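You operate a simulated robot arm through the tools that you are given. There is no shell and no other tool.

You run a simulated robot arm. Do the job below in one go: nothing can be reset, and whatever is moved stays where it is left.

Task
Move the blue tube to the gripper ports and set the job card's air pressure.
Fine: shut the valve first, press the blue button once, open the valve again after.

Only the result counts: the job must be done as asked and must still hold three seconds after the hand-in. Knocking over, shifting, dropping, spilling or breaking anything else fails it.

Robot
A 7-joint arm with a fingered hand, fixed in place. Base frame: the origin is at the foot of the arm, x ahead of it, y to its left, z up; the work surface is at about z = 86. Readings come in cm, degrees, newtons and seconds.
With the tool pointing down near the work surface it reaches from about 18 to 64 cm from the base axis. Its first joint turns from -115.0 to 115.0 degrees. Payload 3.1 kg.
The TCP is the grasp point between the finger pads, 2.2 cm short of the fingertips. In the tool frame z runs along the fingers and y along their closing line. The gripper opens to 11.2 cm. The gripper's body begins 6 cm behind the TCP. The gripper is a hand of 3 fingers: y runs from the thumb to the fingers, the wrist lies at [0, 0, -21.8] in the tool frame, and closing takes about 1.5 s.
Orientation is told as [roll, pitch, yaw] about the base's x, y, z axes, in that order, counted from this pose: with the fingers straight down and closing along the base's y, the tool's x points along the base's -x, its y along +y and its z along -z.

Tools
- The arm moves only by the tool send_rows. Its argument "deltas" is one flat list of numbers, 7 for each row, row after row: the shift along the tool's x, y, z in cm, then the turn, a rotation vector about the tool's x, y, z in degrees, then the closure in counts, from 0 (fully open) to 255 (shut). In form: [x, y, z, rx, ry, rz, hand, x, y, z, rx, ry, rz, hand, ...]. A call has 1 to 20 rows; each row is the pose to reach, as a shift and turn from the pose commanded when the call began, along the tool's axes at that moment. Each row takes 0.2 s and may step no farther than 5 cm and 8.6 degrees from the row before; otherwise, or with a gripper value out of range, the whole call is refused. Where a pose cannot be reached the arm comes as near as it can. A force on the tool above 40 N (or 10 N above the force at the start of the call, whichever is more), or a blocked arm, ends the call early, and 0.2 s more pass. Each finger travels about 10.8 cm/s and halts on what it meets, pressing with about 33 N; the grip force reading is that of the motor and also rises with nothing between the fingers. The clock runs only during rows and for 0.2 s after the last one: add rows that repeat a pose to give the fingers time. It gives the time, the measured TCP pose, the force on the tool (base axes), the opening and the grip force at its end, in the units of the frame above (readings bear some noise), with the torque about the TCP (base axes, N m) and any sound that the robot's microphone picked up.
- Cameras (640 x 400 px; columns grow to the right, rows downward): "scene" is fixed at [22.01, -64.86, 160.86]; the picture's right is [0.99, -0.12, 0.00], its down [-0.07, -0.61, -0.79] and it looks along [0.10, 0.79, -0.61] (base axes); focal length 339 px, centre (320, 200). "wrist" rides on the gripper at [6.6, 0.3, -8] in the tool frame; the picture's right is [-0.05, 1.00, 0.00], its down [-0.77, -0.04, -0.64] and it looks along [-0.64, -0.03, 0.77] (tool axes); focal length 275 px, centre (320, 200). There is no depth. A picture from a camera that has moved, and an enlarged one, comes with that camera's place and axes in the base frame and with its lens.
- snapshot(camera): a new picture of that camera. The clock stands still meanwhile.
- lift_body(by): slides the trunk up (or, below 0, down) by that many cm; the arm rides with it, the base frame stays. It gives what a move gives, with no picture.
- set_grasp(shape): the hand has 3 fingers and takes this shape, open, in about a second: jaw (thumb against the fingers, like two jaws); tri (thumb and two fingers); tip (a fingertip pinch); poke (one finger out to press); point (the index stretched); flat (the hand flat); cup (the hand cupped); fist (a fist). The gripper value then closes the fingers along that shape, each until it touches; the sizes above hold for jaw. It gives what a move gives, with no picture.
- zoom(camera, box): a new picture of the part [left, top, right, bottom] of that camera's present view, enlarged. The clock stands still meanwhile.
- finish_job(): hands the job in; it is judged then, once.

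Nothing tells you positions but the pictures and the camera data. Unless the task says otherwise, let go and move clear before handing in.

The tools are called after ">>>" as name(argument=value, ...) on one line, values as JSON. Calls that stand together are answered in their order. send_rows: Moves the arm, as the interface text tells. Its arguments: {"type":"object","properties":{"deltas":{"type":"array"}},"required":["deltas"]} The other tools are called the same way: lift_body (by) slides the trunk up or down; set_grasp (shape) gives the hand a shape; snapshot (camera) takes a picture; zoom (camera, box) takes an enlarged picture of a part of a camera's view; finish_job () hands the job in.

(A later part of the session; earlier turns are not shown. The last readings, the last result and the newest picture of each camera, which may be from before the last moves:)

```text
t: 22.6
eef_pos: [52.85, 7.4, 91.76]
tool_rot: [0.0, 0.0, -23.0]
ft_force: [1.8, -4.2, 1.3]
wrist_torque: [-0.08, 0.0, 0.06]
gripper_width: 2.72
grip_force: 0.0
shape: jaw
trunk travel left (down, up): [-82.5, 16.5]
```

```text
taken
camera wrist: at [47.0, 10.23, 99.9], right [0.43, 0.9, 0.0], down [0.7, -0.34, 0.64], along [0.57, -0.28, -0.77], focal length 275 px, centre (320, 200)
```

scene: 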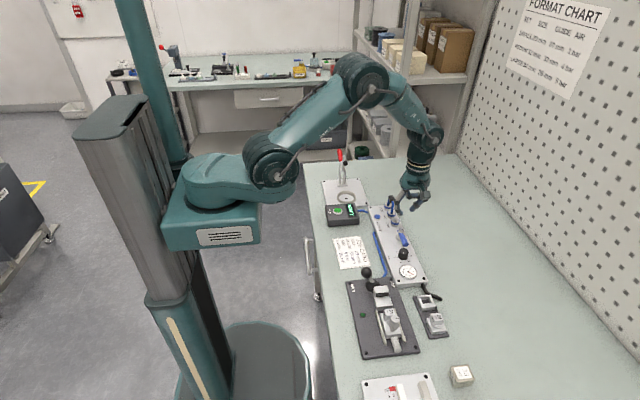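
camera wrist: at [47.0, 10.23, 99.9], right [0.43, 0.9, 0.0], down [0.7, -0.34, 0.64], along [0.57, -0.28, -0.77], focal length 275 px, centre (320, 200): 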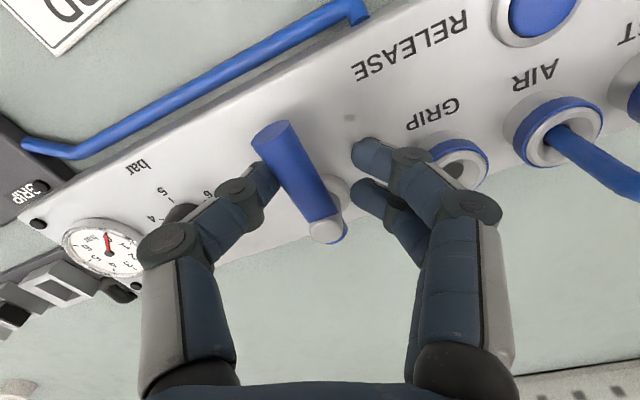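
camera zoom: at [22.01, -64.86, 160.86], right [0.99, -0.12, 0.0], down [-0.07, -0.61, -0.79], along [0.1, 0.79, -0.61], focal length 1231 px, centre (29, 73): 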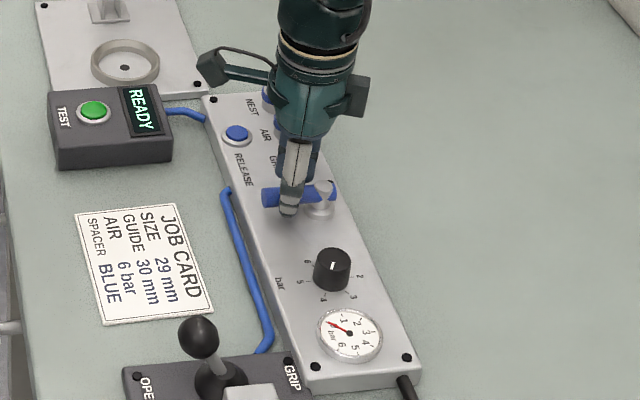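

The stop is reached: lever across the panel, gauge at 0. I'll relax, open slightly, and lift straight up.

>>> send_rows(deltas=[-0.014, -0.274, 0, 0, 0, -6, 190, -0.014, -0.274, 0, 0, 0, -6, 164, -0.014, -0.274, -1, 0, 0, -6, 164, -0.014, -0.274, -2.5, 0, 0, -6, 164, -0.014, -0.274, -4.5, 0, 0, -6, 164, -0.014, -0.274, -7, 0, 0, -6, 100, -0.014, -0.274, -10, 0, 0, -6, 0, -0.014, -0.274, -12, 0, 0, -6, 0, -0.014, -0.274, -12, 0, 0, -6, 0])

>>> snapshot(camera="wrist")

>>> zoom(camera="scene", box=[360, 180, 440, 290])

```text
t: 24.6
eef_pos: [52.69, 7.08, 103.61]
tool_rot: [0.0, 0.1, -17.0]
ft_force: [1.3, -1.2, 0.6]
wrist_torque: [0.01, 0.0, -0.03]
gripper_width: 11.17
grip_force: 0.0
shape: jaw
trunk travel left (down, up): [-82.5, 16.5]
```

```text
taken
camera wrist: at [46.54, 9.38, 111.85], right [0.34, 0.94, 0.0], down [0.73, -0.26, 0.64], along [0.6, -0.21, -0.77], focal length 275 px, centre (320, 200)
```

wrist: 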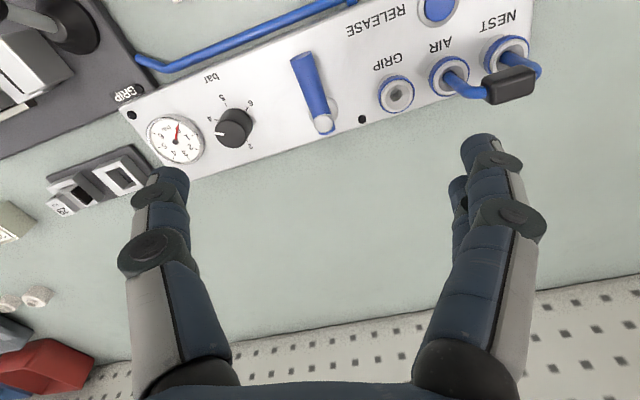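

```text
3.64 times, centred on (400, 235) of scene
camera zoom: at [22.01, -64.86, 160.86], right [0.99, -0.12, 0.0], down [-0.07, -0.61, -0.79], along [0.1, 0.79, -0.61], focal length 1231 px, centre (29, 73)
```

zoom: 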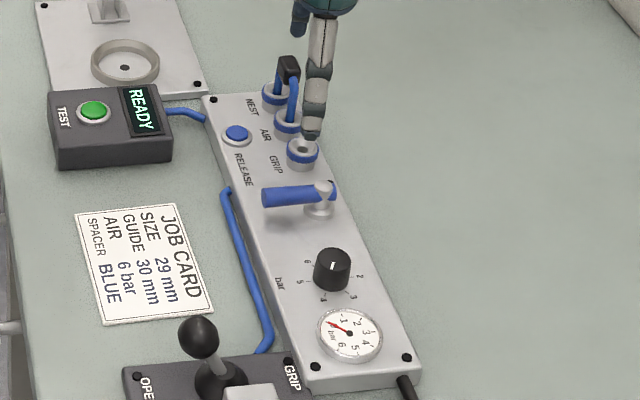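

The lever now lies square across the panel. Next I'll go above the RELEASE button (≈50.9, 16.3) with yaw 0 and form the poke shape.

>>> send_rows(deltas=[0.74, 1.36, 0.6, 0, 0, -3, 0, 1.47, 2.72, 1.2, 0, 0, -6, 0, 2.21, 4.09, 1.9, 0, 0, -9, 0, 2.95, 5.45, 2.5, 0, 0, -12, 0, 3.69, 6.81, 3.2, 0, 0, -15, 0, 4.42, 8.17, 3.8, 0, 0, -17, 0, 4.42, 8.17, 3.8, 0, 0, -17, 0])

>>> set_grasp(shape="poke")

>>> snapshot(camera="wrist")

>>> zoom(camera="scene", box=[345, 150, 425, 260])

```text
t: 26.2
eef_pos: [51.12, 16.29, 99.86]
tool_rot: [0.0, -0.1, 0.0]
ft_force: [0.2, 0.0, -0.6]
wrist_torque: [0.05, -0.02, 0.0]
gripper_width: 11.22
grip_force: 0.1
shape: jaw
trunk travel left (down, up): [-82.5, 16.5]
```

```text
t: 27.1
eef_pos: [50.96, 16.3, 100.05]
tool_rot: [0.1, 0.0, 0.0]
ft_force: [-0.5, 0.0, 0.0]
wrist_torque: [-0.02, 0.0, 0.0]
gripper_width: 0.0
grip_force: 0.1
shape: poke
trunk travel left (down, up): [-82.5, 16.5]
```

```text
taken
camera wrist: at [44.38, 16.59, 108.09], right [0.05, 1.0, 0.0], down [0.77, -0.04, 0.64], along [0.64, -0.03, -0.77], focal length 275 px, centre (320, 200)
```

wrist: 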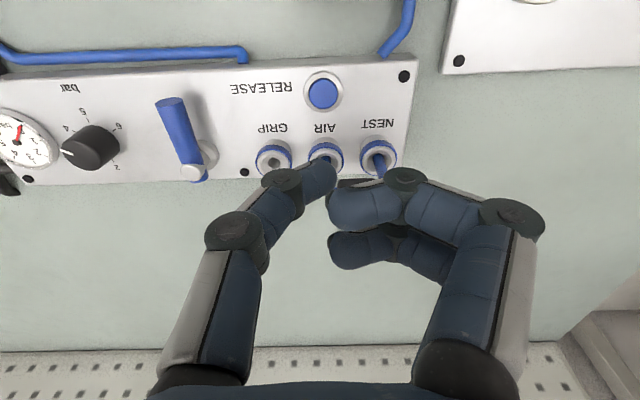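

```text
3.64 times, centred on (385, 205) of scene
camera zoom: at [22.01, -64.86, 160.86], right [0.99, -0.12, 0.0], down [-0.07, -0.61, -0.79], along [0.1, 0.79, -0.61], focal length 1231 px, centre (84, 182)
```

zoom: 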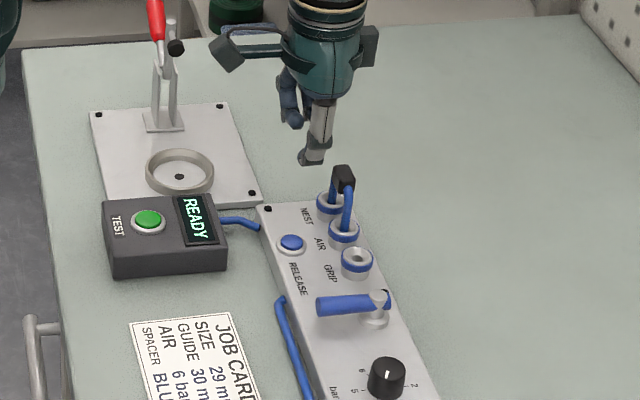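

>>> zoom(camera="scene", box=[390, 150, 450, 230])

>>> zoom(camera="scene", box=[400, 170, 450, 220])

>>> zoom(camera="wrist", box=[240, 60, 400, 220])

>>> zoom(camera="scene", box=[405, 170, 455, 230])

```text
5.00 times, centred on (420, 190) of scene
camera zoom: at [22.01, -64.86, 160.86], right [0.99, -0.12, 0.0], down [-0.07, -0.61, -0.79], along [0.1, 0.79, -0.61], focal length 1693 px, centre (-180, 250)
```

zoom: 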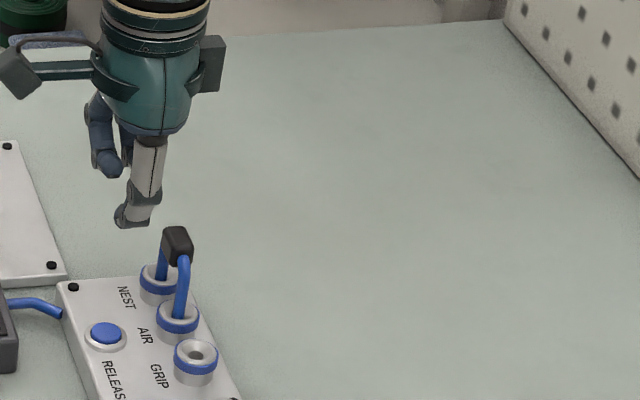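

```text
8.00 times, centred on (425, 195) of scene
camera zoom: at [22.01, -64.86, 160.86], right [0.99, -0.12, 0.0], down [-0.07, -0.61, -0.79], along [0.1, 0.79, -0.61], focal length 2708 px, centre (-520, 240)
```

zoom: 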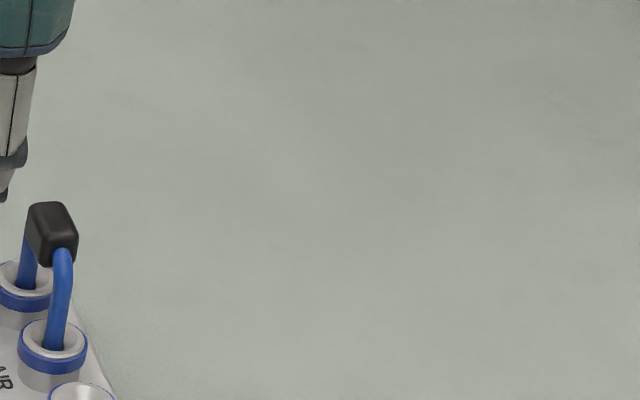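

```text
2.50 times, centred on (320, 140) of wrist
camera zoom: at [44.38, 16.59, 108.09], right [0.05, 1.0, 0.0], down [0.77, -0.04, 0.64], along [0.64, -0.03, -0.77], focal length 688 px, centre (320, 350)
```

zoom: 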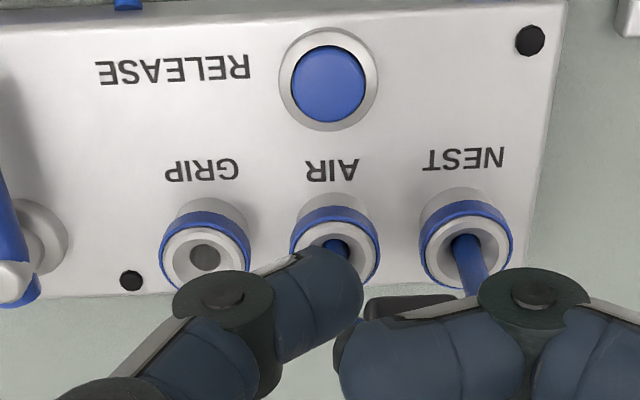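

```text
6.67 times, centred on (430, 200) of scene
camera zoom: at [22.01, -64.86, 160.86], right [0.99, -0.12, 0.0], down [-0.07, -0.61, -0.79], along [0.1, 0.79, -0.61], focal length 2257 px, centre (-413, 200)
```

zoom: 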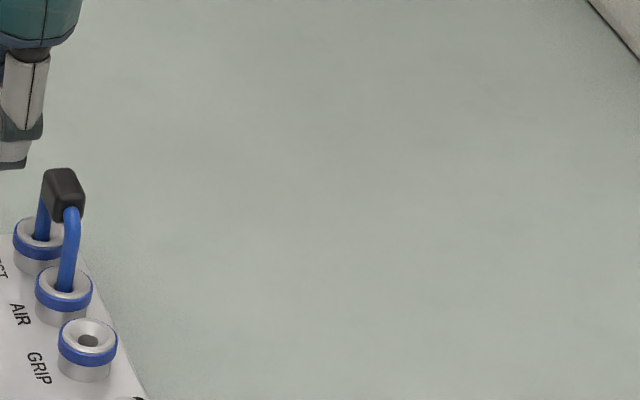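

Thumb tip is about 2 cm below the TCP, centred close to the tool axis. I'll descend over the button to just above contact.

>>> send_rows(deltas=[0.1, 0, 1.5, 0, 0, 0, 0, 0.15, 0, 3, 0, 0, 0, 0, 0.15, 0, 4.5, 0, 0, 0, 0, 0.15, 0, 6, 0, 0, 0, 0, 0.15, 0, 7, 0, 0, 0, 0, 0.15, 0, 7.7, 0, 0, 0, 0, 0.15, 0, 7.7, 0, 0, 0, 0])

>>> zoom(camera="wrist", box=[240, 60, 400, 220])

>>> zoom(camera="scene", box=[350, 170, 420, 240])

```text
t: 28.7
eef_pos: [50.83, 16.35, 92.24]
tool_rot: [0.0, 0.0, 0.0]
ft_force: [-0.7, 0.7, -0.7]
wrist_torque: [0.03, -0.03, 0.01]
gripper_width: 0.01
grip_force: 0.0
shape: poke
trunk travel left (down, up): [-82.5, 16.5]
```

```text
2.50 times, centred on (320, 140) of wrist
camera zoom: at [44.23, 16.61, 100.38], right [0.05, 1.0, 0.0], down [0.77, -0.04, 0.64], along [0.64, -0.03, -0.77], focal length 688 px, centre (320, 350)
```

zoom: 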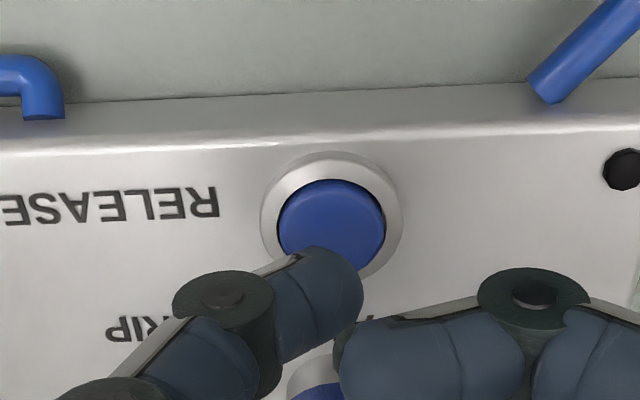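

```text
5.71 times, centred on (385, 205) of scene
camera zoom: at [22.01, -64.86, 160.86], right [0.99, -0.12, 0.0], down [-0.07, -0.61, -0.79], along [0.1, 0.79, -0.61], focal length 1935 px, centre (-51, 171)
```

zoom: 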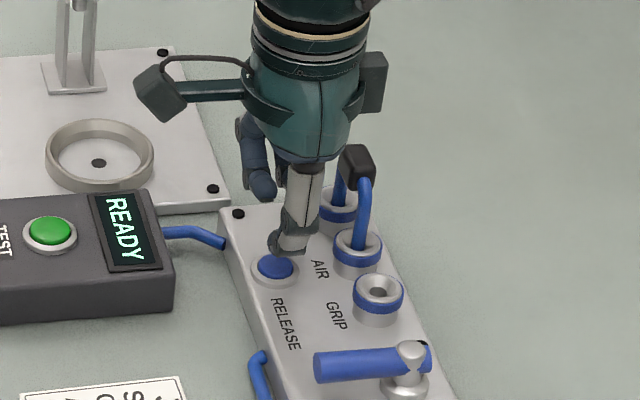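

The tip is well lined up over the button. I'll press down slowly, watching the force.

>>> send_rows(deltas=[0.1, 0, 0.2, 0, 0, 0, 0, 0.1, 0, 0.4, 0, 0, 0, 0, 0.1, 0, 0.6, 0, 0, 0, 0, 0.1, 0, 0.8, 0, 0, 0, 0])

>>> zoom(camera="scene", box=[350, 170, 420, 240])

```text
t: 29.7
eef_pos: [50.71, 16.16, 91.52]
tool_rot: [0.0, 0.0, 0.1]
ft_force: [-0.5, 0.1, -0.3]
wrist_torque: [0.0, 0.02, -0.02]
gripper_width: 0.0
grip_force: 0.1
shape: poke
trunk travel left (down, up): [-82.5, 16.5]
```

```text
5.71 times, centred on (385, 205) of scene
camera zoom: at [22.01, -64.86, 160.86], right [0.99, -0.12, 0.0], down [-0.07, -0.61, -0.79], along [0.1, 0.79, -0.61], focal length 1935 px, centre (-51, 171)
```

zoom: 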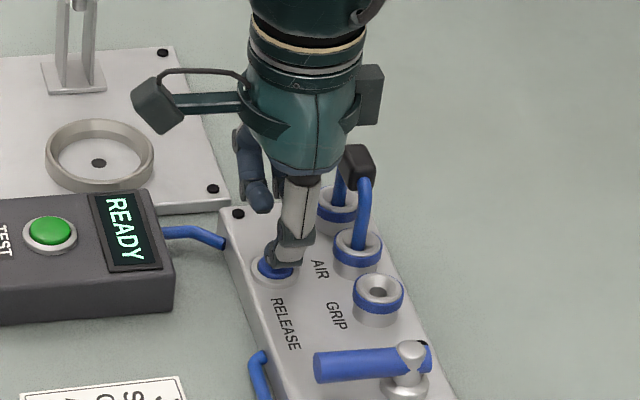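

>>> send_rows(deltas=[0, 0, 0.15, 0, 0, 0, 0, 0, 0, 0.3, 0, 0, 0, 0, 0, 0, 0.45, 0, 0, 0, 0])

>>> zoom(camera="scene", box=[350, 170, 420, 240])

```text
t: 30.5
eef_pos: [50.77, 16.31, 90.93]
tool_rot: [-0.1, 0.0, -0.1]
ft_force: [-0.8, -1.2, 2.9]
wrist_torque: [-0.03, 0.03, 0.03]
gripper_width: 0.02
grip_force: 0.1
shape: poke
trunk travel left (down, up): [-82.5, 16.5]
heard: click
```

```text
5.71 times, centred on (385, 205) of scene
camera zoom: at [22.01, -64.86, 160.86], right [0.99, -0.12, 0.0], down [-0.07, -0.61, -0.79], along [0.1, 0.79, -0.61], focal length 1935 px, centre (-51, 171)
```

zoom: 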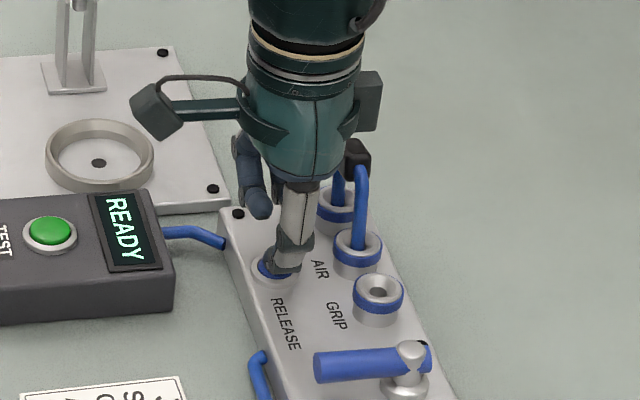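

A click was heard at light force, so the button has been pressed once. I'll lift straight off.

>>> send_rows(deltas=[0, 0, -1, 0, 0, 0, 0, 0, 0, -3, 0, 0, 0, 0, 0, 0, -6, 0, 0, 0, 0, 0, 0, -9, 0, 0, 0, 0, 0, 0, -12, 0, 0, 0, 0, 0, 0, -12, 0, 0, 0, 0])

>>> set_grasp(shape="flat")

>>> set_grasp(shape="jaw")

>>> snapshot(camera="wrist")

>>> zoom(camera="scene", box=[350, 170, 450, 290])

```text
t: 31.9
eef_pos: [50.63, 16.21, 102.94]
tool_rot: [0.1, 0.0, 0.0]
ft_force: [-1.4, 1.0, 0.2]
wrist_torque: [0.02, 0.03, -0.01]
gripper_width: 0.01
grip_force: 0.0
shape: poke
trunk travel left (down, up): [-82.5, 16.5]
```

```text
t: 32.8
eef_pos: [50.61, 16.38, 102.97]
tool_rot: [0.0, 0.0, 0.0]
ft_force: [-0.5, -1.4, 0.0]
wrist_torque: [-0.01, 0.05, 0.01]
gripper_width: 0.0
grip_force: 0.1
shape: flat
trunk travel left (down, up): [-82.5, 16.5]
```

```text
t: 33.7
eef_pos: [50.67, 16.23, 103.02]
tool_rot: [0.0, 0.1, 0.0]
ft_force: [-0.1, -0.6, 0.1]
wrist_torque: [0.02, 0.01, -0.02]
gripper_width: 11.2
grip_force: 0.1
shape: jaw
trunk travel left (down, up): [-82.5, 16.5]
```

```text
taken
camera wrist: at [44.05, 16.63, 111.15], right [0.05, 1.0, 0.0], down [0.77, -0.04, 0.64], along [0.64, -0.03, -0.77], focal length 275 px, centre (320, 200)
```

wrist: 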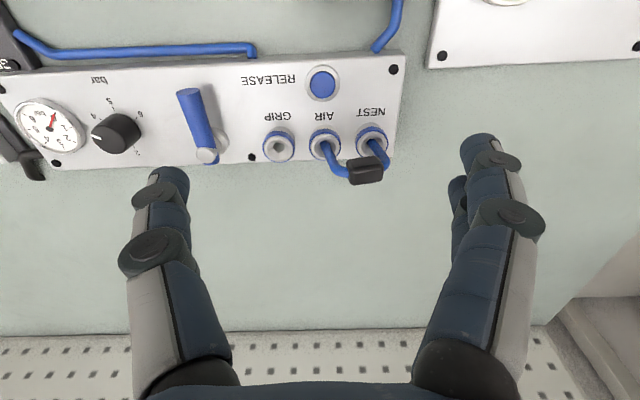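

```text
3.33 times, centred on (400, 230) of scene
camera zoom: at [22.01, -64.86, 160.86], right [0.99, -0.12, 0.0], down [-0.07, -0.61, -0.79], along [0.1, 0.79, -0.61], focal length 1128 px, centre (53, 100)
```

zoom: 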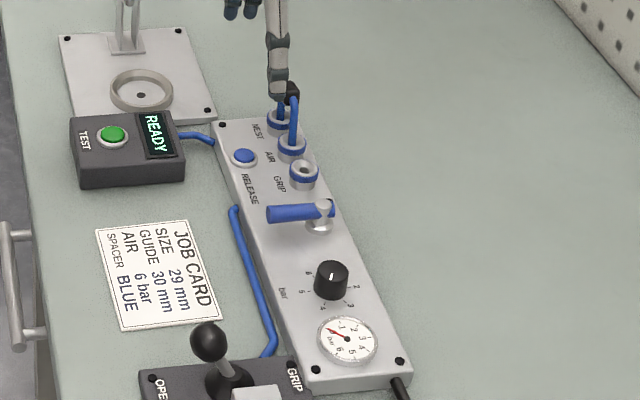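

Button is back up, and the hand is cleanly open in jaw. Next I'll turn to yaw 90 above the jumper so the jaws close across its black handle.

>>> send_rows(deltas=[-0.45, 0.2, 0.1, 0, 0, -8.2, 0, -0.9, 0.4, 0.2, 0, 0, -16.4, 0, -1.35, 0.6, 0.3, 0, 0, -24.6, 0, -1.8, 0.8, 0.4, 0, 0, -32.8, 0, -2.25, 1.0, 0.5, 0, 0, -41, 0, -2.7, 1.2, 0.6, 0, 0, -49.2, 0, -3.15, 1.4, 0.7, 0, 0, -57.4, 0, -3.6, 1.6, 0.8, 0, 0, -65.6, 0, -4.05, 1.8, 0.9, 0, 0, -73.8, 0, -4.5, 2.0, 1.0, 0, 0, -82, 0, -4.95, 2.2, 1.05, 0, 0, -90, 0, -4.95, 2.2, 1.05, 0, 0, -90, 0])

>>> snapshot(camera="wrist")

>>> zoom(camera="wrist", box=[240, 60, 400, 180])

>>> snapshot(camera="scene")

```text
t: 36.3
eef_pos: [55.59, 18.5, 101.9]
tool_rot: [0.0, 0.0, 90.2]
ft_force: [-0.7, 0.1, 0.9]
wrist_torque: [-0.01, 0.02, 0.01]
gripper_width: 11.16
grip_force: 0.1
shape: jaw
trunk travel left (down, up): [-82.5, 16.5]
```

```text
taken
camera wrist: at [55.38, 11.9, 110.04], right [-1.0, 0.04, 0.0], down [0.03, 0.77, 0.64], along [0.03, 0.64, -0.77], focal length 275 px, centre (320, 200)
```

wrist: 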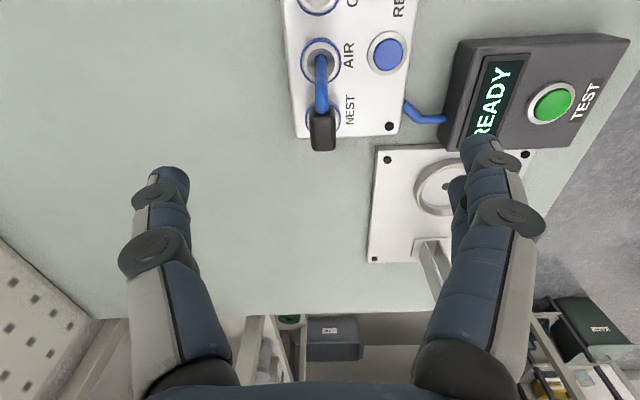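

```text
3.33 times, centred on (320, 120) of wrist
camera zoom: at [55.38, 11.9, 110.04], right [-1.0, 0.04, 0.0], down [0.03, 0.77, 0.64], along [0.03, 0.64, -0.77], focal length 918 px, centre (320, 467)
```

zoom: 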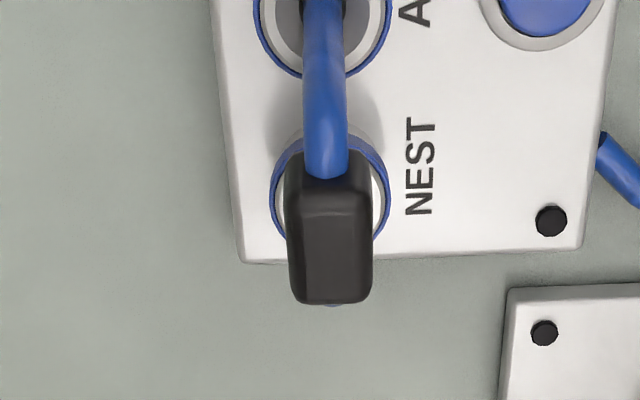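

```text
taken
```

scene: 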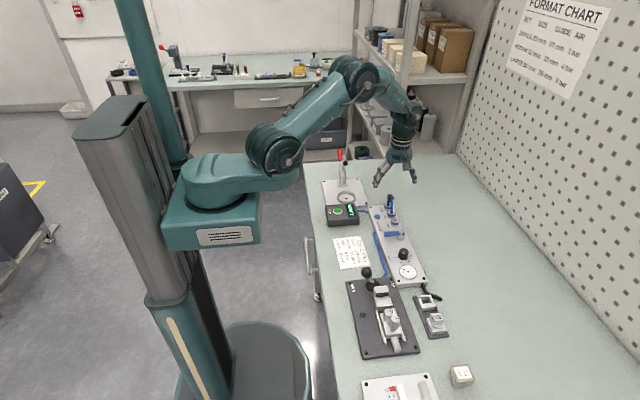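

I want to check whether the jumper shifted when the button released it, so I'll compare with the first close-up from the scene camera.

>>> zoom(camera="scene", box=[370, 190, 418, 220])

>>> zoom(camera="wrist", box=[280, 30, 360, 160])

```text
13.33 times, centred on (394, 205) of scene
camera zoom: at [22.01, -64.86, 160.86], right [0.99, -0.12, 0.0], down [-0.07, -0.61, -0.79], along [0.1, 0.79, -0.61], focal length 4514 px, centre (-667, 133)
```

zoom: 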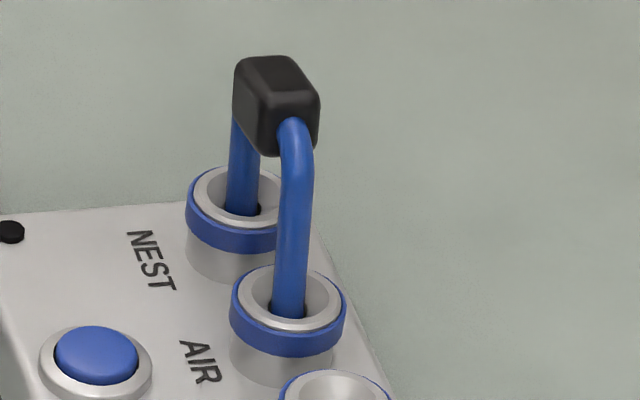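

```text
3.08 times, centred on (320, 95) of wrist
camera zoom: at [55.38, 11.9, 110.04], right [-1.0, 0.04, 0.0], down [0.03, 0.77, 0.64], along [0.03, 0.64, -0.77], focal length 847 px, centre (320, 523)
```

zoom: 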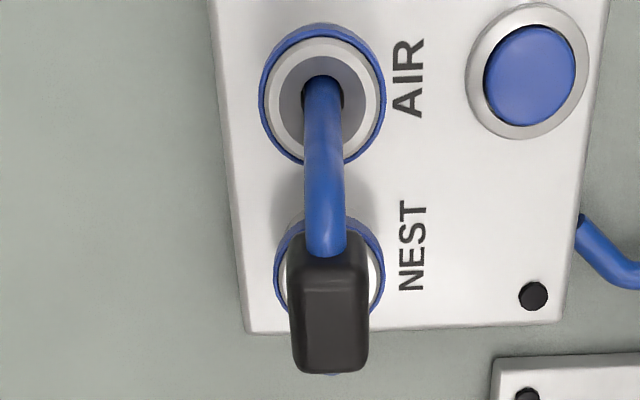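

The jumper has popped up and tilted slightly (AIR side raised), so it is released. Its handle is now around (55.5, 19.0, 94.5). I'll come down with the jaws partly open on both sides of it and check before gripping.

>>> send_rows(deltas=[-0.1, 0.02, 0.5, 0, 0, 0, 80, -0.2, 0.04, 1.2, 0, 0, 0, 130, -0.3, 0.06, 2.4, 0, 0, 0, 150, -0.4, 0.08, 3.6, 0, 0, 0, 150, -0.5, 0.1, 4.6, 0, 0, 0, 150, -0.5, 0.1, 5.4, 0, 0, 0, 150, -0.5, 0.1, 5.4, 0, 0, 0, 150])

>>> snapshot(camera="wrist")

>>> zoom(camera="scene", box=[360, 165, 430, 225])

```text
t: 37.9
eef_pos: [55.59, 19.06, 96.62]
tool_rot: [0.0, 0.0, 90.1]
ft_force: [0.0, 0.0, 0.8]
wrist_torque: [-0.01, -0.02, -0.01]
gripper_width: 4.67
grip_force: 0.0
shape: jaw
trunk travel left (down, up): [-82.5, 16.5]
```

```text
taken
camera wrist: at [55.29, 12.38, 104.67], right [-1.0, 0.05, 0.0], down [0.04, 0.77, 0.64], along [0.03, 0.64, -0.77], focal length 275 px, centre (320, 200)
```

wrist: 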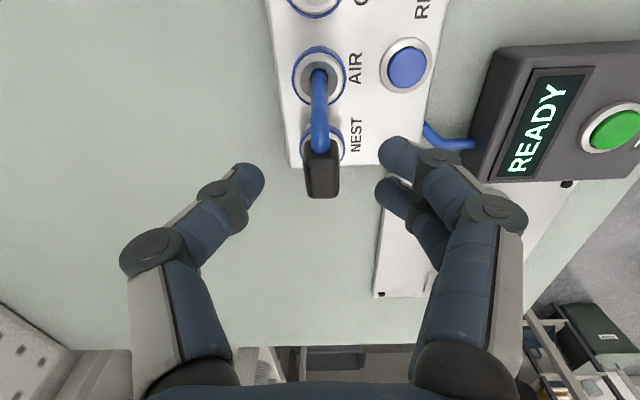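

```text
6.67 times, centred on (395, 195) of scene
camera zoom: at [22.01, -64.86, 160.86], right [0.99, -0.12, 0.0], down [-0.07, -0.61, -0.79], along [0.1, 0.79, -0.61], focal length 2257 px, centre (-180, 233)
```

zoom: 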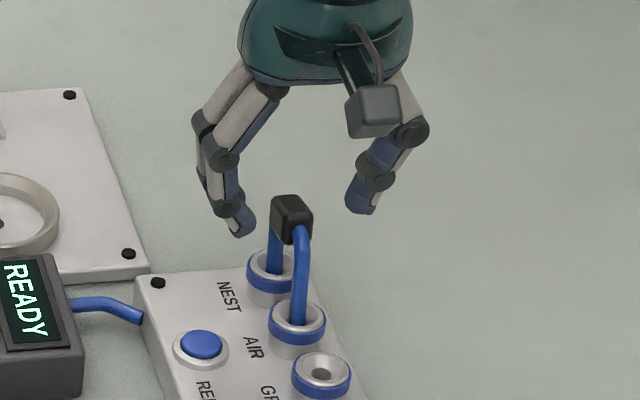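

>>> zoom(camera="wrist", box=[270, 40, 370, 220])

>>> zoom(camera="scene", box=[380, 190, 404, 215])

```text
2.22 times, centred on (320, 130) of wrist
camera zoom: at [55.29, 12.38, 104.67], right [-1.0, 0.05, 0.0], down [0.04, 0.77, 0.64], along [0.03, 0.64, -0.77], focal length 612 px, centre (320, 356)
```

zoom: 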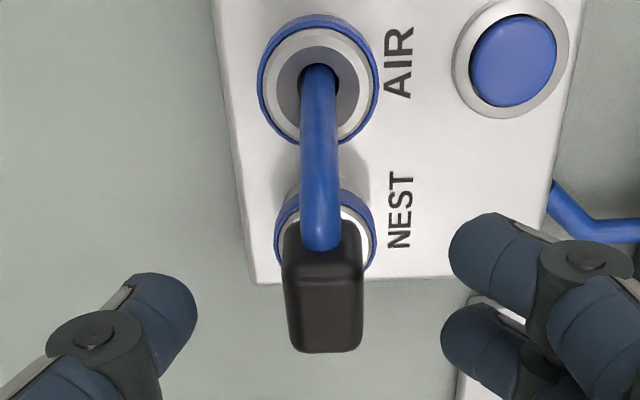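

```text
16.00 times, centred on (392, 202) of scene
camera zoom: at [22.01, -64.86, 160.86], right [0.99, -0.12, 0.0], down [-0.07, -0.61, -0.79], along [0.1, 0.79, -0.61], focal length 5417 px, centre (-832, 160)
```

zoom: 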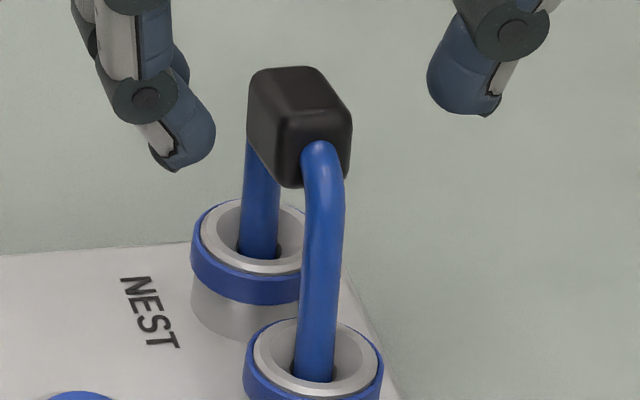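

The handle is centred between the jaws at y≈19.1, z≈94.3. I'll descend the last 2.2 cm and grip.

>>> send_rows(deltas=[0, 0, 0.7, 0, 0, 0, 150, 0, 0, 1.4, 0, 0, 0, 150, 0, 0, 2.2, 0, 0, 0, 150, 0, 0, 2.2, 0, 0, 0, 180, 0, 0, 2.2, 0, 0, 0, 200, 0, 0, 2.2, 0, 0, 0, 215, 0, 0, 2.2, 0, 0, 0, 235, 0, 0, 2.2, 0, 0, 0, 255, 0, 0, 2.2, 0, 0, 0, 255, 0, 0, 2.2, 0, 0, 0, 255])

>>> snapshot(camera="wrist")

>>> zoom(camera="scene", box=[360, 175, 430, 235])

```text
t: 40.1
eef_pos: [55.62, 18.99, 94.3]
tool_rot: [0.1, 0.0, 89.9]
ft_force: [-0.5, 0.1, -0.1]
wrist_torque: [0.02, -0.01, -0.01]
gripper_width: 0.01
grip_force: 32.6
shape: jaw
trunk travel left (down, up): [-82.5, 16.5]
```

```text
taken
camera wrist: at [55.34, 12.37, 102.44], right [-1.0, 0.05, 0.0], down [0.04, 0.77, 0.64], along [0.03, 0.63, -0.77], focal length 275 px, centre (320, 200)
```

wrist: 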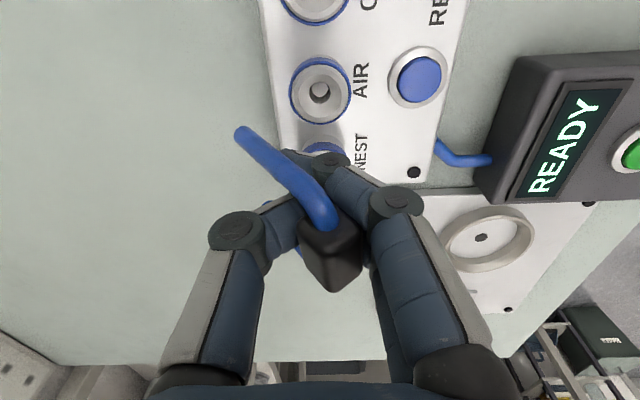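

```text
6.67 times, centred on (395, 205) of scene
camera zoom: at [22.01, -64.86, 160.86], right [0.99, -0.12, 0.0], down [-0.07, -0.61, -0.79], along [0.1, 0.79, -0.61], focal length 2257 px, centre (-180, 167)
```

zoom: 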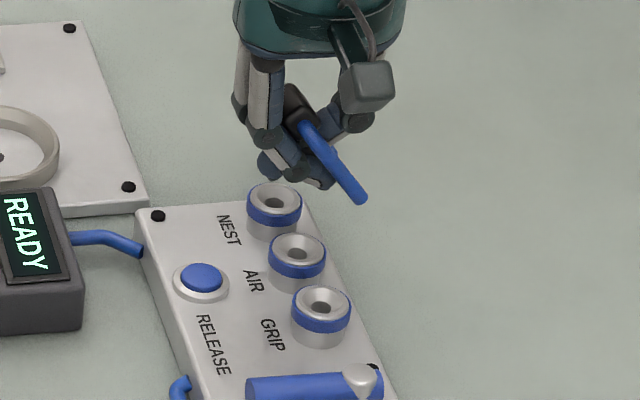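

The fingertips closed beneath the handle and squeezed the jumper up; it's now lying wedged in the hand. Before doing anything else, I'll look closely at how it is held.

>>> zoom(camera="wrist", box=[200, 100, 440, 320])

>>> zoom(camera="scene", box=[380, 175, 416, 208])

```text
1.82 times, centred on (320, 210) of wrist
camera zoom: at [55.34, 12.37, 102.44], right [-1.0, 0.05, 0.0], down [0.04, 0.77, 0.64], along [0.03, 0.63, -0.77], focal length 500 px, centre (320, 182)
```

zoom: 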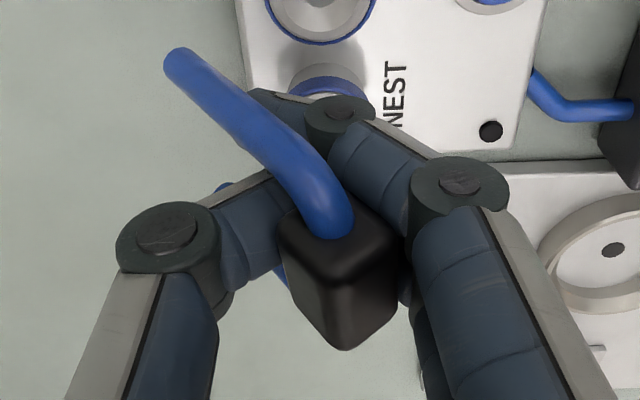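

```text
12.12 times, centred on (398, 192) of scene
camera zoom: at [22.01, -64.86, 160.86], right [0.99, -0.12, 0.0], down [-0.07, -0.61, -0.79], along [0.1, 0.79, -0.61], focal length 4104 px, centre (-626, 303)
```

zoom: 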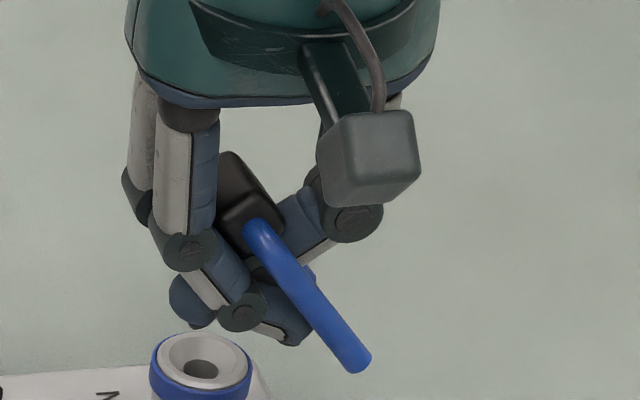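

The handle is trapped above the closed fingertips with its two legs straddling the thumb, so it cannot fall out. I'll lift gently clear of the ports and re-inspect.

>>> send_rows(deltas=[0, 0, -0.5, 0, 0, 0, 255, 0, 0, -1.2, 0, 0, 0, 255, 0, 0, -2, 0, 0, 0, 255, 0, 0, -3, 0, 0, 0, 255, 0, 0, -4, 0, 0, 0, 255, 0, 0, -5, 0, 0, 0, 255, 0, 0, -6, 0, 0, 0, 255, 0, 0, -6, 0, 0, 0, 255])

>>> zoom(camera="wrist", box=[200, 100, 440, 320])

>>> zoom(camera="scene", box=[370, 155, 430, 205])

```text
t: 41.9
eef_pos: [55.55, 18.99, 100.31]
tool_rot: [0.0, -0.1, 90.0]
ft_force: [0.8, 0.9, 0.5]
wrist_torque: [0.01, 0.0, 0.02]
gripper_width: 0.02
grip_force: 32.9
shape: jaw
trunk travel left (down, up): [-82.5, 16.5]
```

```text
1.82 times, centred on (320, 210) of wrist
camera zoom: at [55.28, 12.4, 108.45], right [-1.0, 0.05, 0.0], down [0.04, 0.77, 0.64], along [0.03, 0.63, -0.77], focal length 500 px, centre (320, 182)
```

zoom: 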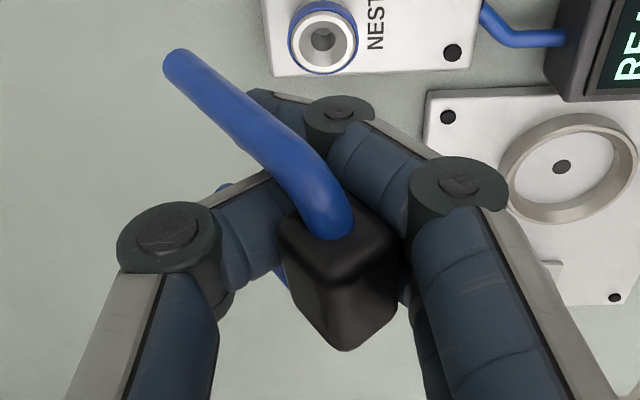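

```text
8.00 times, centred on (400, 180) of scene
camera zoom: at [22.01, -64.86, 160.86], right [0.99, -0.12, 0.0], down [-0.07, -0.61, -0.79], along [0.1, 0.79, -0.61], focal length 2708 px, centre (-320, 360)
```

zoom: 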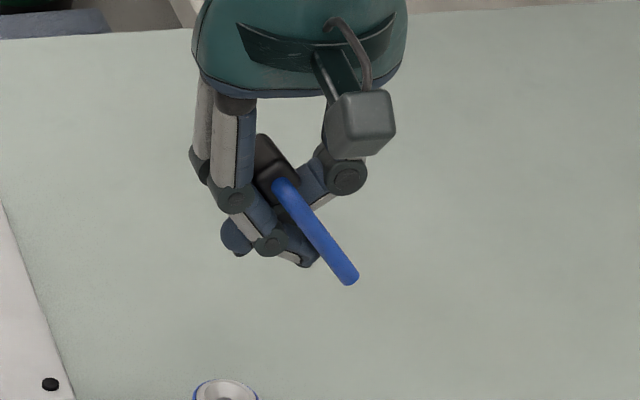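

The jumper is rigidly held in the same pose in the hand. Its legs point to the thumb side, about 35° off the tool axis. If I turn the hand to yaw -90 and pitch it forward, the legs will point straight down. First, slowly rotate to yaw 0.

>>> send_rows(deltas=[0.35, 0.2, -0.13, 0, 0, 7.5, 255, 0.7, 0.42, -0.27, 0, 0, 15, 255, 1.05, 0.62, -0.4, 0, 0, 22.5, 255, 1.4, 0.83, -0.53, 0, 0, 30, 255, 1.75, 1.04, -0.67, 0, 0, 37.5, 255, 2.1, 1.25, -0.8, 0, 0, 45, 255, 2.45, 1.46, -0.93, 0, 0, 52.5, 255, 2.8, 1.67, -1.07, 0, 0, 60, 255, 3.15, 1.87, -1.2, 0, 0, 67.5, 255, 3.5, 2.08, -1.33, 0, 0, 75, 255, 3.85, 2.29, -1.47, 0, 0, 82.5, 255, 4.2, 2.5, -1.6, 0, 0, 90, 255, 4.2, 2.5, -1.6, 0, 0, 90, 255])

>>> snapshot(camera="wrist")

>>> zoom(camera="scene", box=[350, 140, 440, 220])

```text
t: 44.7
eef_pos: [53.04, 14.89, 101.89]
tool_rot: [0.0, 0.0, -0.2]
ft_force: [-0.2, -0.2, -0.3]
wrist_torque: [-0.02, -0.03, 0.01]
gripper_width: 0.0
grip_force: 32.4
shape: jaw
trunk travel left (down, up): [-82.5, 16.5]
```

```text
taken
camera wrist: at [46.47, 15.15, 110.03], right [0.05, 1.0, 0.0], down [0.77, -0.04, 0.64], along [0.64, -0.03, -0.77], focal length 275 px, centre (320, 200)
```

wrist: 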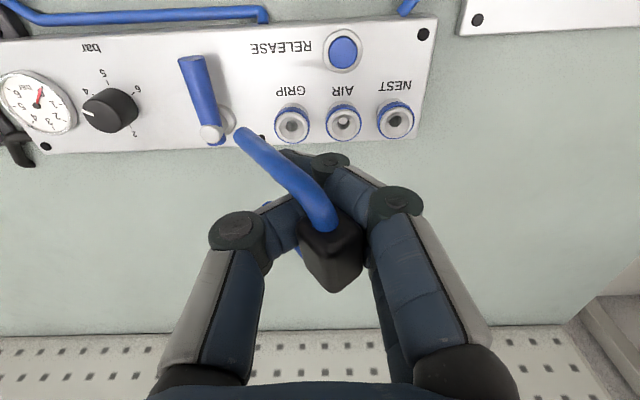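

```text
5.00 times, centred on (395, 180) of scene
camera zoom: at [22.01, -64.86, 160.86], right [0.99, -0.12, 0.0], down [-0.07, -0.61, -0.79], along [0.1, 0.79, -0.61], focal length 1693 px, centre (-55, 300)
```

zoom: 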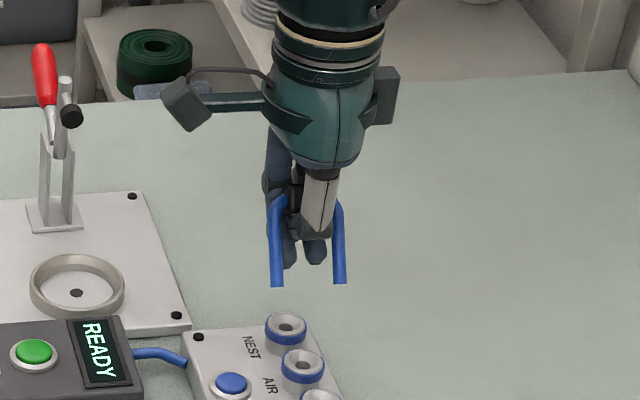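

Very clear view: both legs straddle the thumb evenly with level tips. Continuing the rotation to yaw -90.

>>> send_rows(deltas=[-0.1, 0, -0.2, 0, 0, 7.5, 255, -0.2, 0, -0.35, 0, 0, 15, 255, -0.25, 0, -0.5, 0, 0, 22.5, 255, -0.35, 0, -0.65, 0, 0, 30, 255, -0.4, 0, -0.85, 0, 0, 37.5, 255, -0.5, 0, -1, 0, 0, 45, 255, -0.6, 0, -1.2, 0, 0, 52.5, 255, -0.65, 0, -1.35, 0, 0, 60, 255, -0.75, 0, -1.5, 0, 0, 67.5, 255, -0.85, 0, -1.7, 0, 0, 75, 255, -0.9, 0, -1.85, 0, 0, 82.5, 255, -1, 0, -2, 0, 0, 90, 255, -1, 0, -2, 0, 0, 90, 255])

>>> zoom(camera="scene", box=[350, 140, 440, 220])

>>> snapshot(camera="wrist")

```text
t: 47.5
eef_pos: [54.01, 14.79, 103.91]
tool_rot: [0.0, 0.0, -90.1]
ft_force: [0.1, 0.2, -0.1]
wrist_torque: [-0.03, 0.02, 0.03]
gripper_width: 0.0
grip_force: 32.8
shape: jaw
trunk travel left (down, up): [-82.5, 16.5]
```

```text
5.00 times, centred on (395, 180) of scene
camera zoom: at [22.01, -64.86, 160.86], right [0.99, -0.12, 0.0], down [-0.07, -0.61, -0.79], along [0.1, 0.79, -0.61], focal length 1693 px, centre (-55, 300)
```

zoom: 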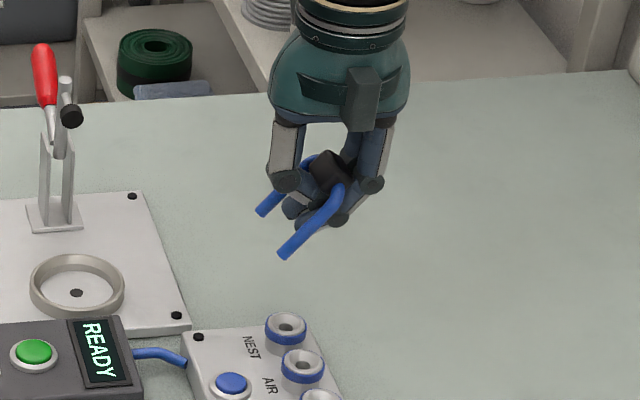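

```text
taken
camera wrist: at [54.45, 21.44, 112.09], right [1.0, -0.05, 0.0], down [-0.04, -0.77, 0.64], along [-0.03, -0.64, -0.77], focal length 275 px, centre (320, 200)
```

wrist: 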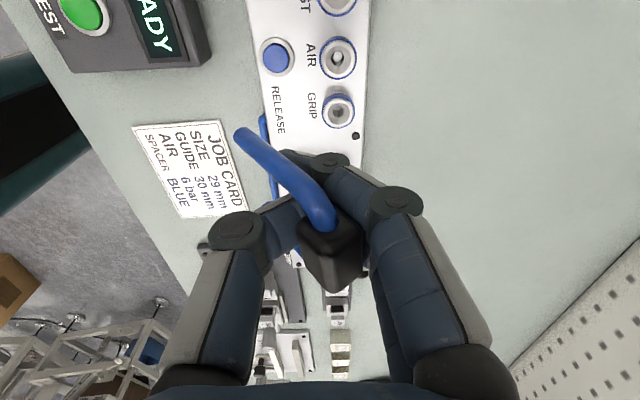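

Legs measured at about 34-35° off the tool axis, now leaning toward the robot. I'll pitch the hand forward 35° so they hang vertical, above the AIR/GRIP ports.

>>> send_rows(deltas=[-0.06, 0.6, 0.6, -7, 0, 0, 255, -0.12, 1.2, 1.2, -14, 0, 0, 255, -0.18, 1.8, 1.8, -21, 0, 0, 255, -0.24, 2.4, 2.4, -28, 0, 0, 255, -0.3, 3.0, 3.0, -35, 0, 0, 255, -0.3, 3.0, 3.0, -35, 0, 0, 255])

>>> zoom(camera="scene", box=[350, 140, 440, 220])

>>> snapshot(camera="wrist")

>>> snapshot(camera="scene")

```text
t: 48.9
eef_pos: [57.3, 14.15, 100.86]
tool_rot: [34.9, 0.3, -90.0]
ft_force: [0.1, -0.3, -0.3]
wrist_torque: [0.05, 0.01, 0.02]
gripper_width: 0.0
grip_force: 33.3
shape: jaw
trunk travel left (down, up): [-82.5, 16.5]
```

```text
5.00 times, centred on (395, 180) of scene
camera zoom: at [22.01, -64.86, 160.86], right [0.99, -0.12, 0.0], down [-0.07, -0.61, -0.79], along [0.1, 0.79, -0.61], focal length 1693 px, centre (-55, 300)
```

zoom: 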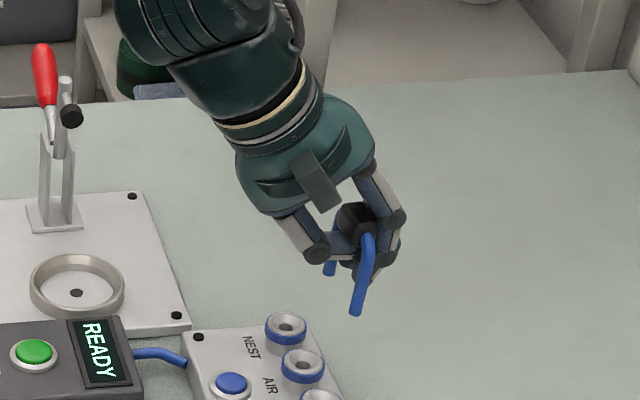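

```text
taken
camera wrist: at [52.94, 20.75, 107.73], right [0.82, -0.05, 0.57], down [-0.39, -0.77, 0.5], along [0.42, -0.63, -0.65], focal length 275 px, centre (320, 200)
```

wrist: 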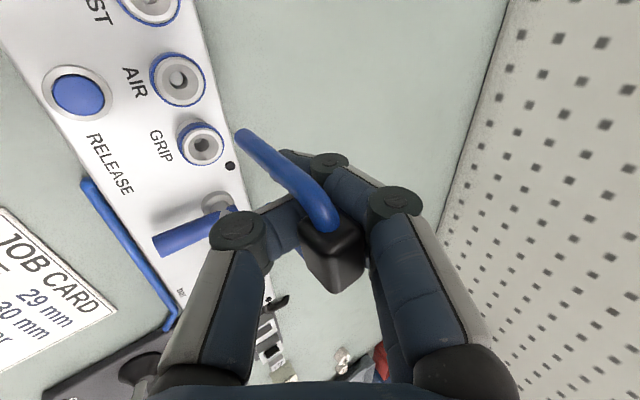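

```text
taken
```

scene: 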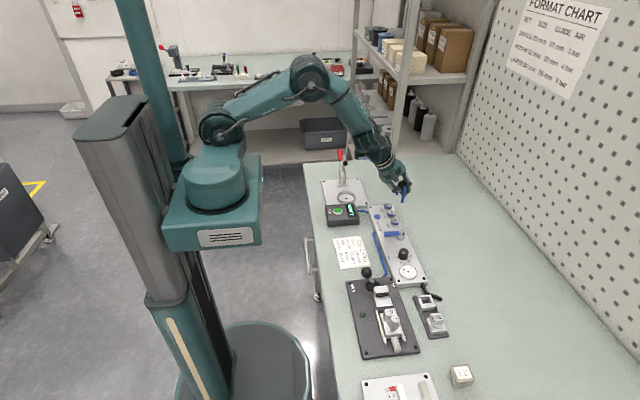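

The legs hang vertically, though the U is turned about 5-6° relative to the port line (near leg slightly toward +x). I'll correct that small yaw, centre over AIR/GRIP and come lower.

>>> send_rows(deltas=[0.09, -0.82, 0.85, 0, -0.96, 1.37, 255, 0.18, -1.64, 1.7, 0, -1.9, 2.73, 255, 0.27, -2.46, 2.55, 0, -2.87, 4.1, 255, 0.27, -2.46, 2.55, 0, -2.87, 4.1, 255, 0.27, -2.46, 2.55, 0, -2.87, 4.1, 255])

>>> zoom(camera="scene", box=[360, 150, 440, 220])

>>> snapshot(camera="wrist")

```text
t: 50.1
eef_pos: [56.37, 14.79, 97.42]
tool_rot: [35.0, 0.0, -95.0]
ft_force: [0.5, 0.4, -1.9]
wrist_torque: [-0.01, -0.02, 0.03]
gripper_width: 0.0
grip_force: 32.5
shape: jaw
trunk travel left (down, up): [-82.5, 16.5]
```

```text
5.71 times, centred on (400, 185) of scene
camera zoom: at [22.01, -64.86, 160.86], right [0.99, -0.12, 0.0], down [-0.07, -0.61, -0.79], along [0.1, 0.79, -0.61], focal length 1935 px, centre (-137, 286)
```

zoom: 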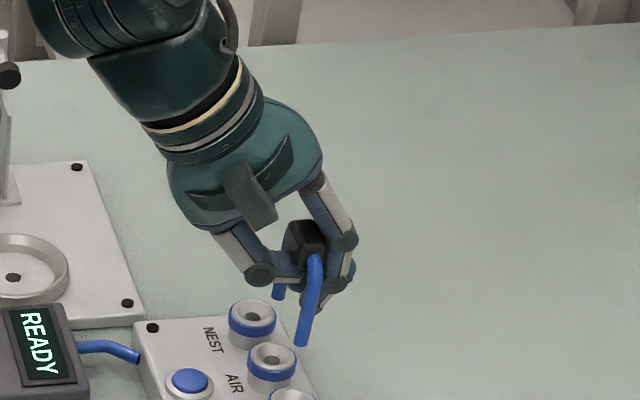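

```text
taken
camera wrist: at [52.74, 21.76, 104.3], right [0.81, -0.12, 0.57], down [-0.46, -0.73, 0.5], along [0.36, -0.67, -0.65], focal length 275 px, centre (320, 200)
```

wrist: 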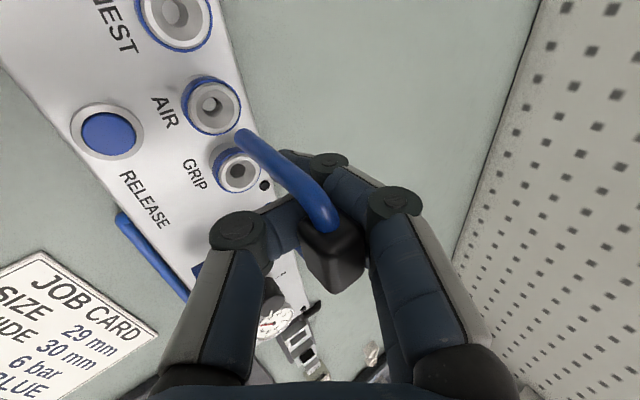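

Legs are now nearly over AIR and GRIP with tips about 4 cm above; a small shift (+0.2, -0.2) remains. I'll correct and come down to just above the port tops.

>>> send_rows(deltas=[-0.1, -0.6, 1.0, 0, -0.4, 0.55, 255, -0.15, -1.2, 1.95, 0, -0.8, 1.1, 255, -0.2, -1.888, 3.074, 0, -1.15, 1.64, 255, -0.2, -1.888, 3.074, 0, -1.15, 1.64, 255, -0.2, -1.888, 3.074, 0, -1.15, 1.64, 255])

>>> zoom(camera="scene", box=[375, 170, 423, 220])

>>> zoom(camera="wrist", box=[160, 80, 360, 240])

```text
t: 51.3
eef_pos: [56.83, 14.58, 93.77]
tool_rot: [35.0, 0.0, -97.0]
ft_force: [-0.8, -0.3, -0.8]
wrist_torque: [0.0, 0.01, 0.03]
gripper_width: 0.01
grip_force: 32.9
shape: jaw
trunk travel left (down, up): [-82.5, 16.5]
```

```text
8.00 times, centred on (399, 195) of scene
camera zoom: at [22.01, -64.86, 160.86], right [0.99, -0.12, 0.0], down [-0.07, -0.61, -0.79], along [0.1, 0.79, -0.61], focal length 2708 px, centre (-312, 240)
```

zoom: 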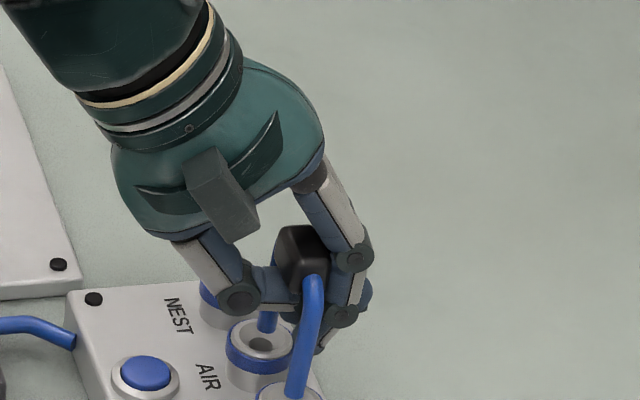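

```text
2.50 times, centred on (260, 160) of wrist
camera zoom: at [53.21, 21.62, 100.72], right [0.81, -0.15, 0.57], down [-0.49, -0.72, 0.5], along [0.34, -0.68, -0.65], focal length 688 px, centre (470, 300)
```

zoom: 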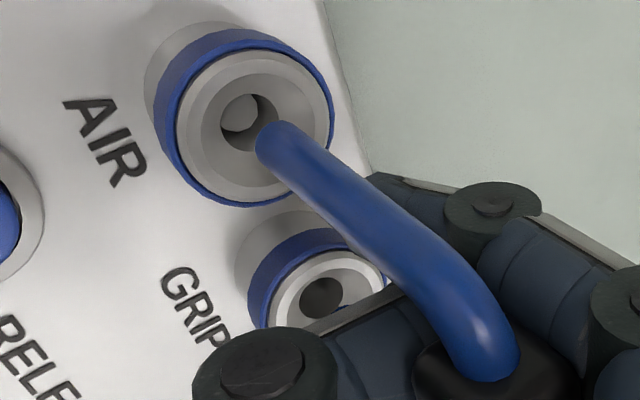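

>>> zoom(camera="scene", box=[390, 195, 426, 231])

```text
11.11 times, centred on (408, 213) of scene
camera zoom: at [22.01, -64.86, 160.86], right [0.99, -0.12, 0.0], down [-0.07, -0.61, -0.79], along [0.1, 0.79, -0.61], focal length 3762 px, centre (-658, 56)
```

zoom: 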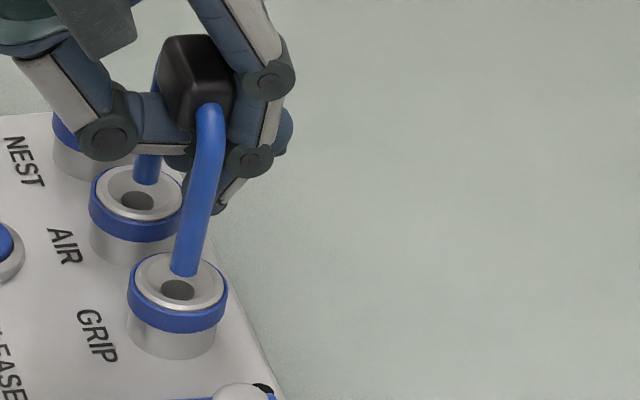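

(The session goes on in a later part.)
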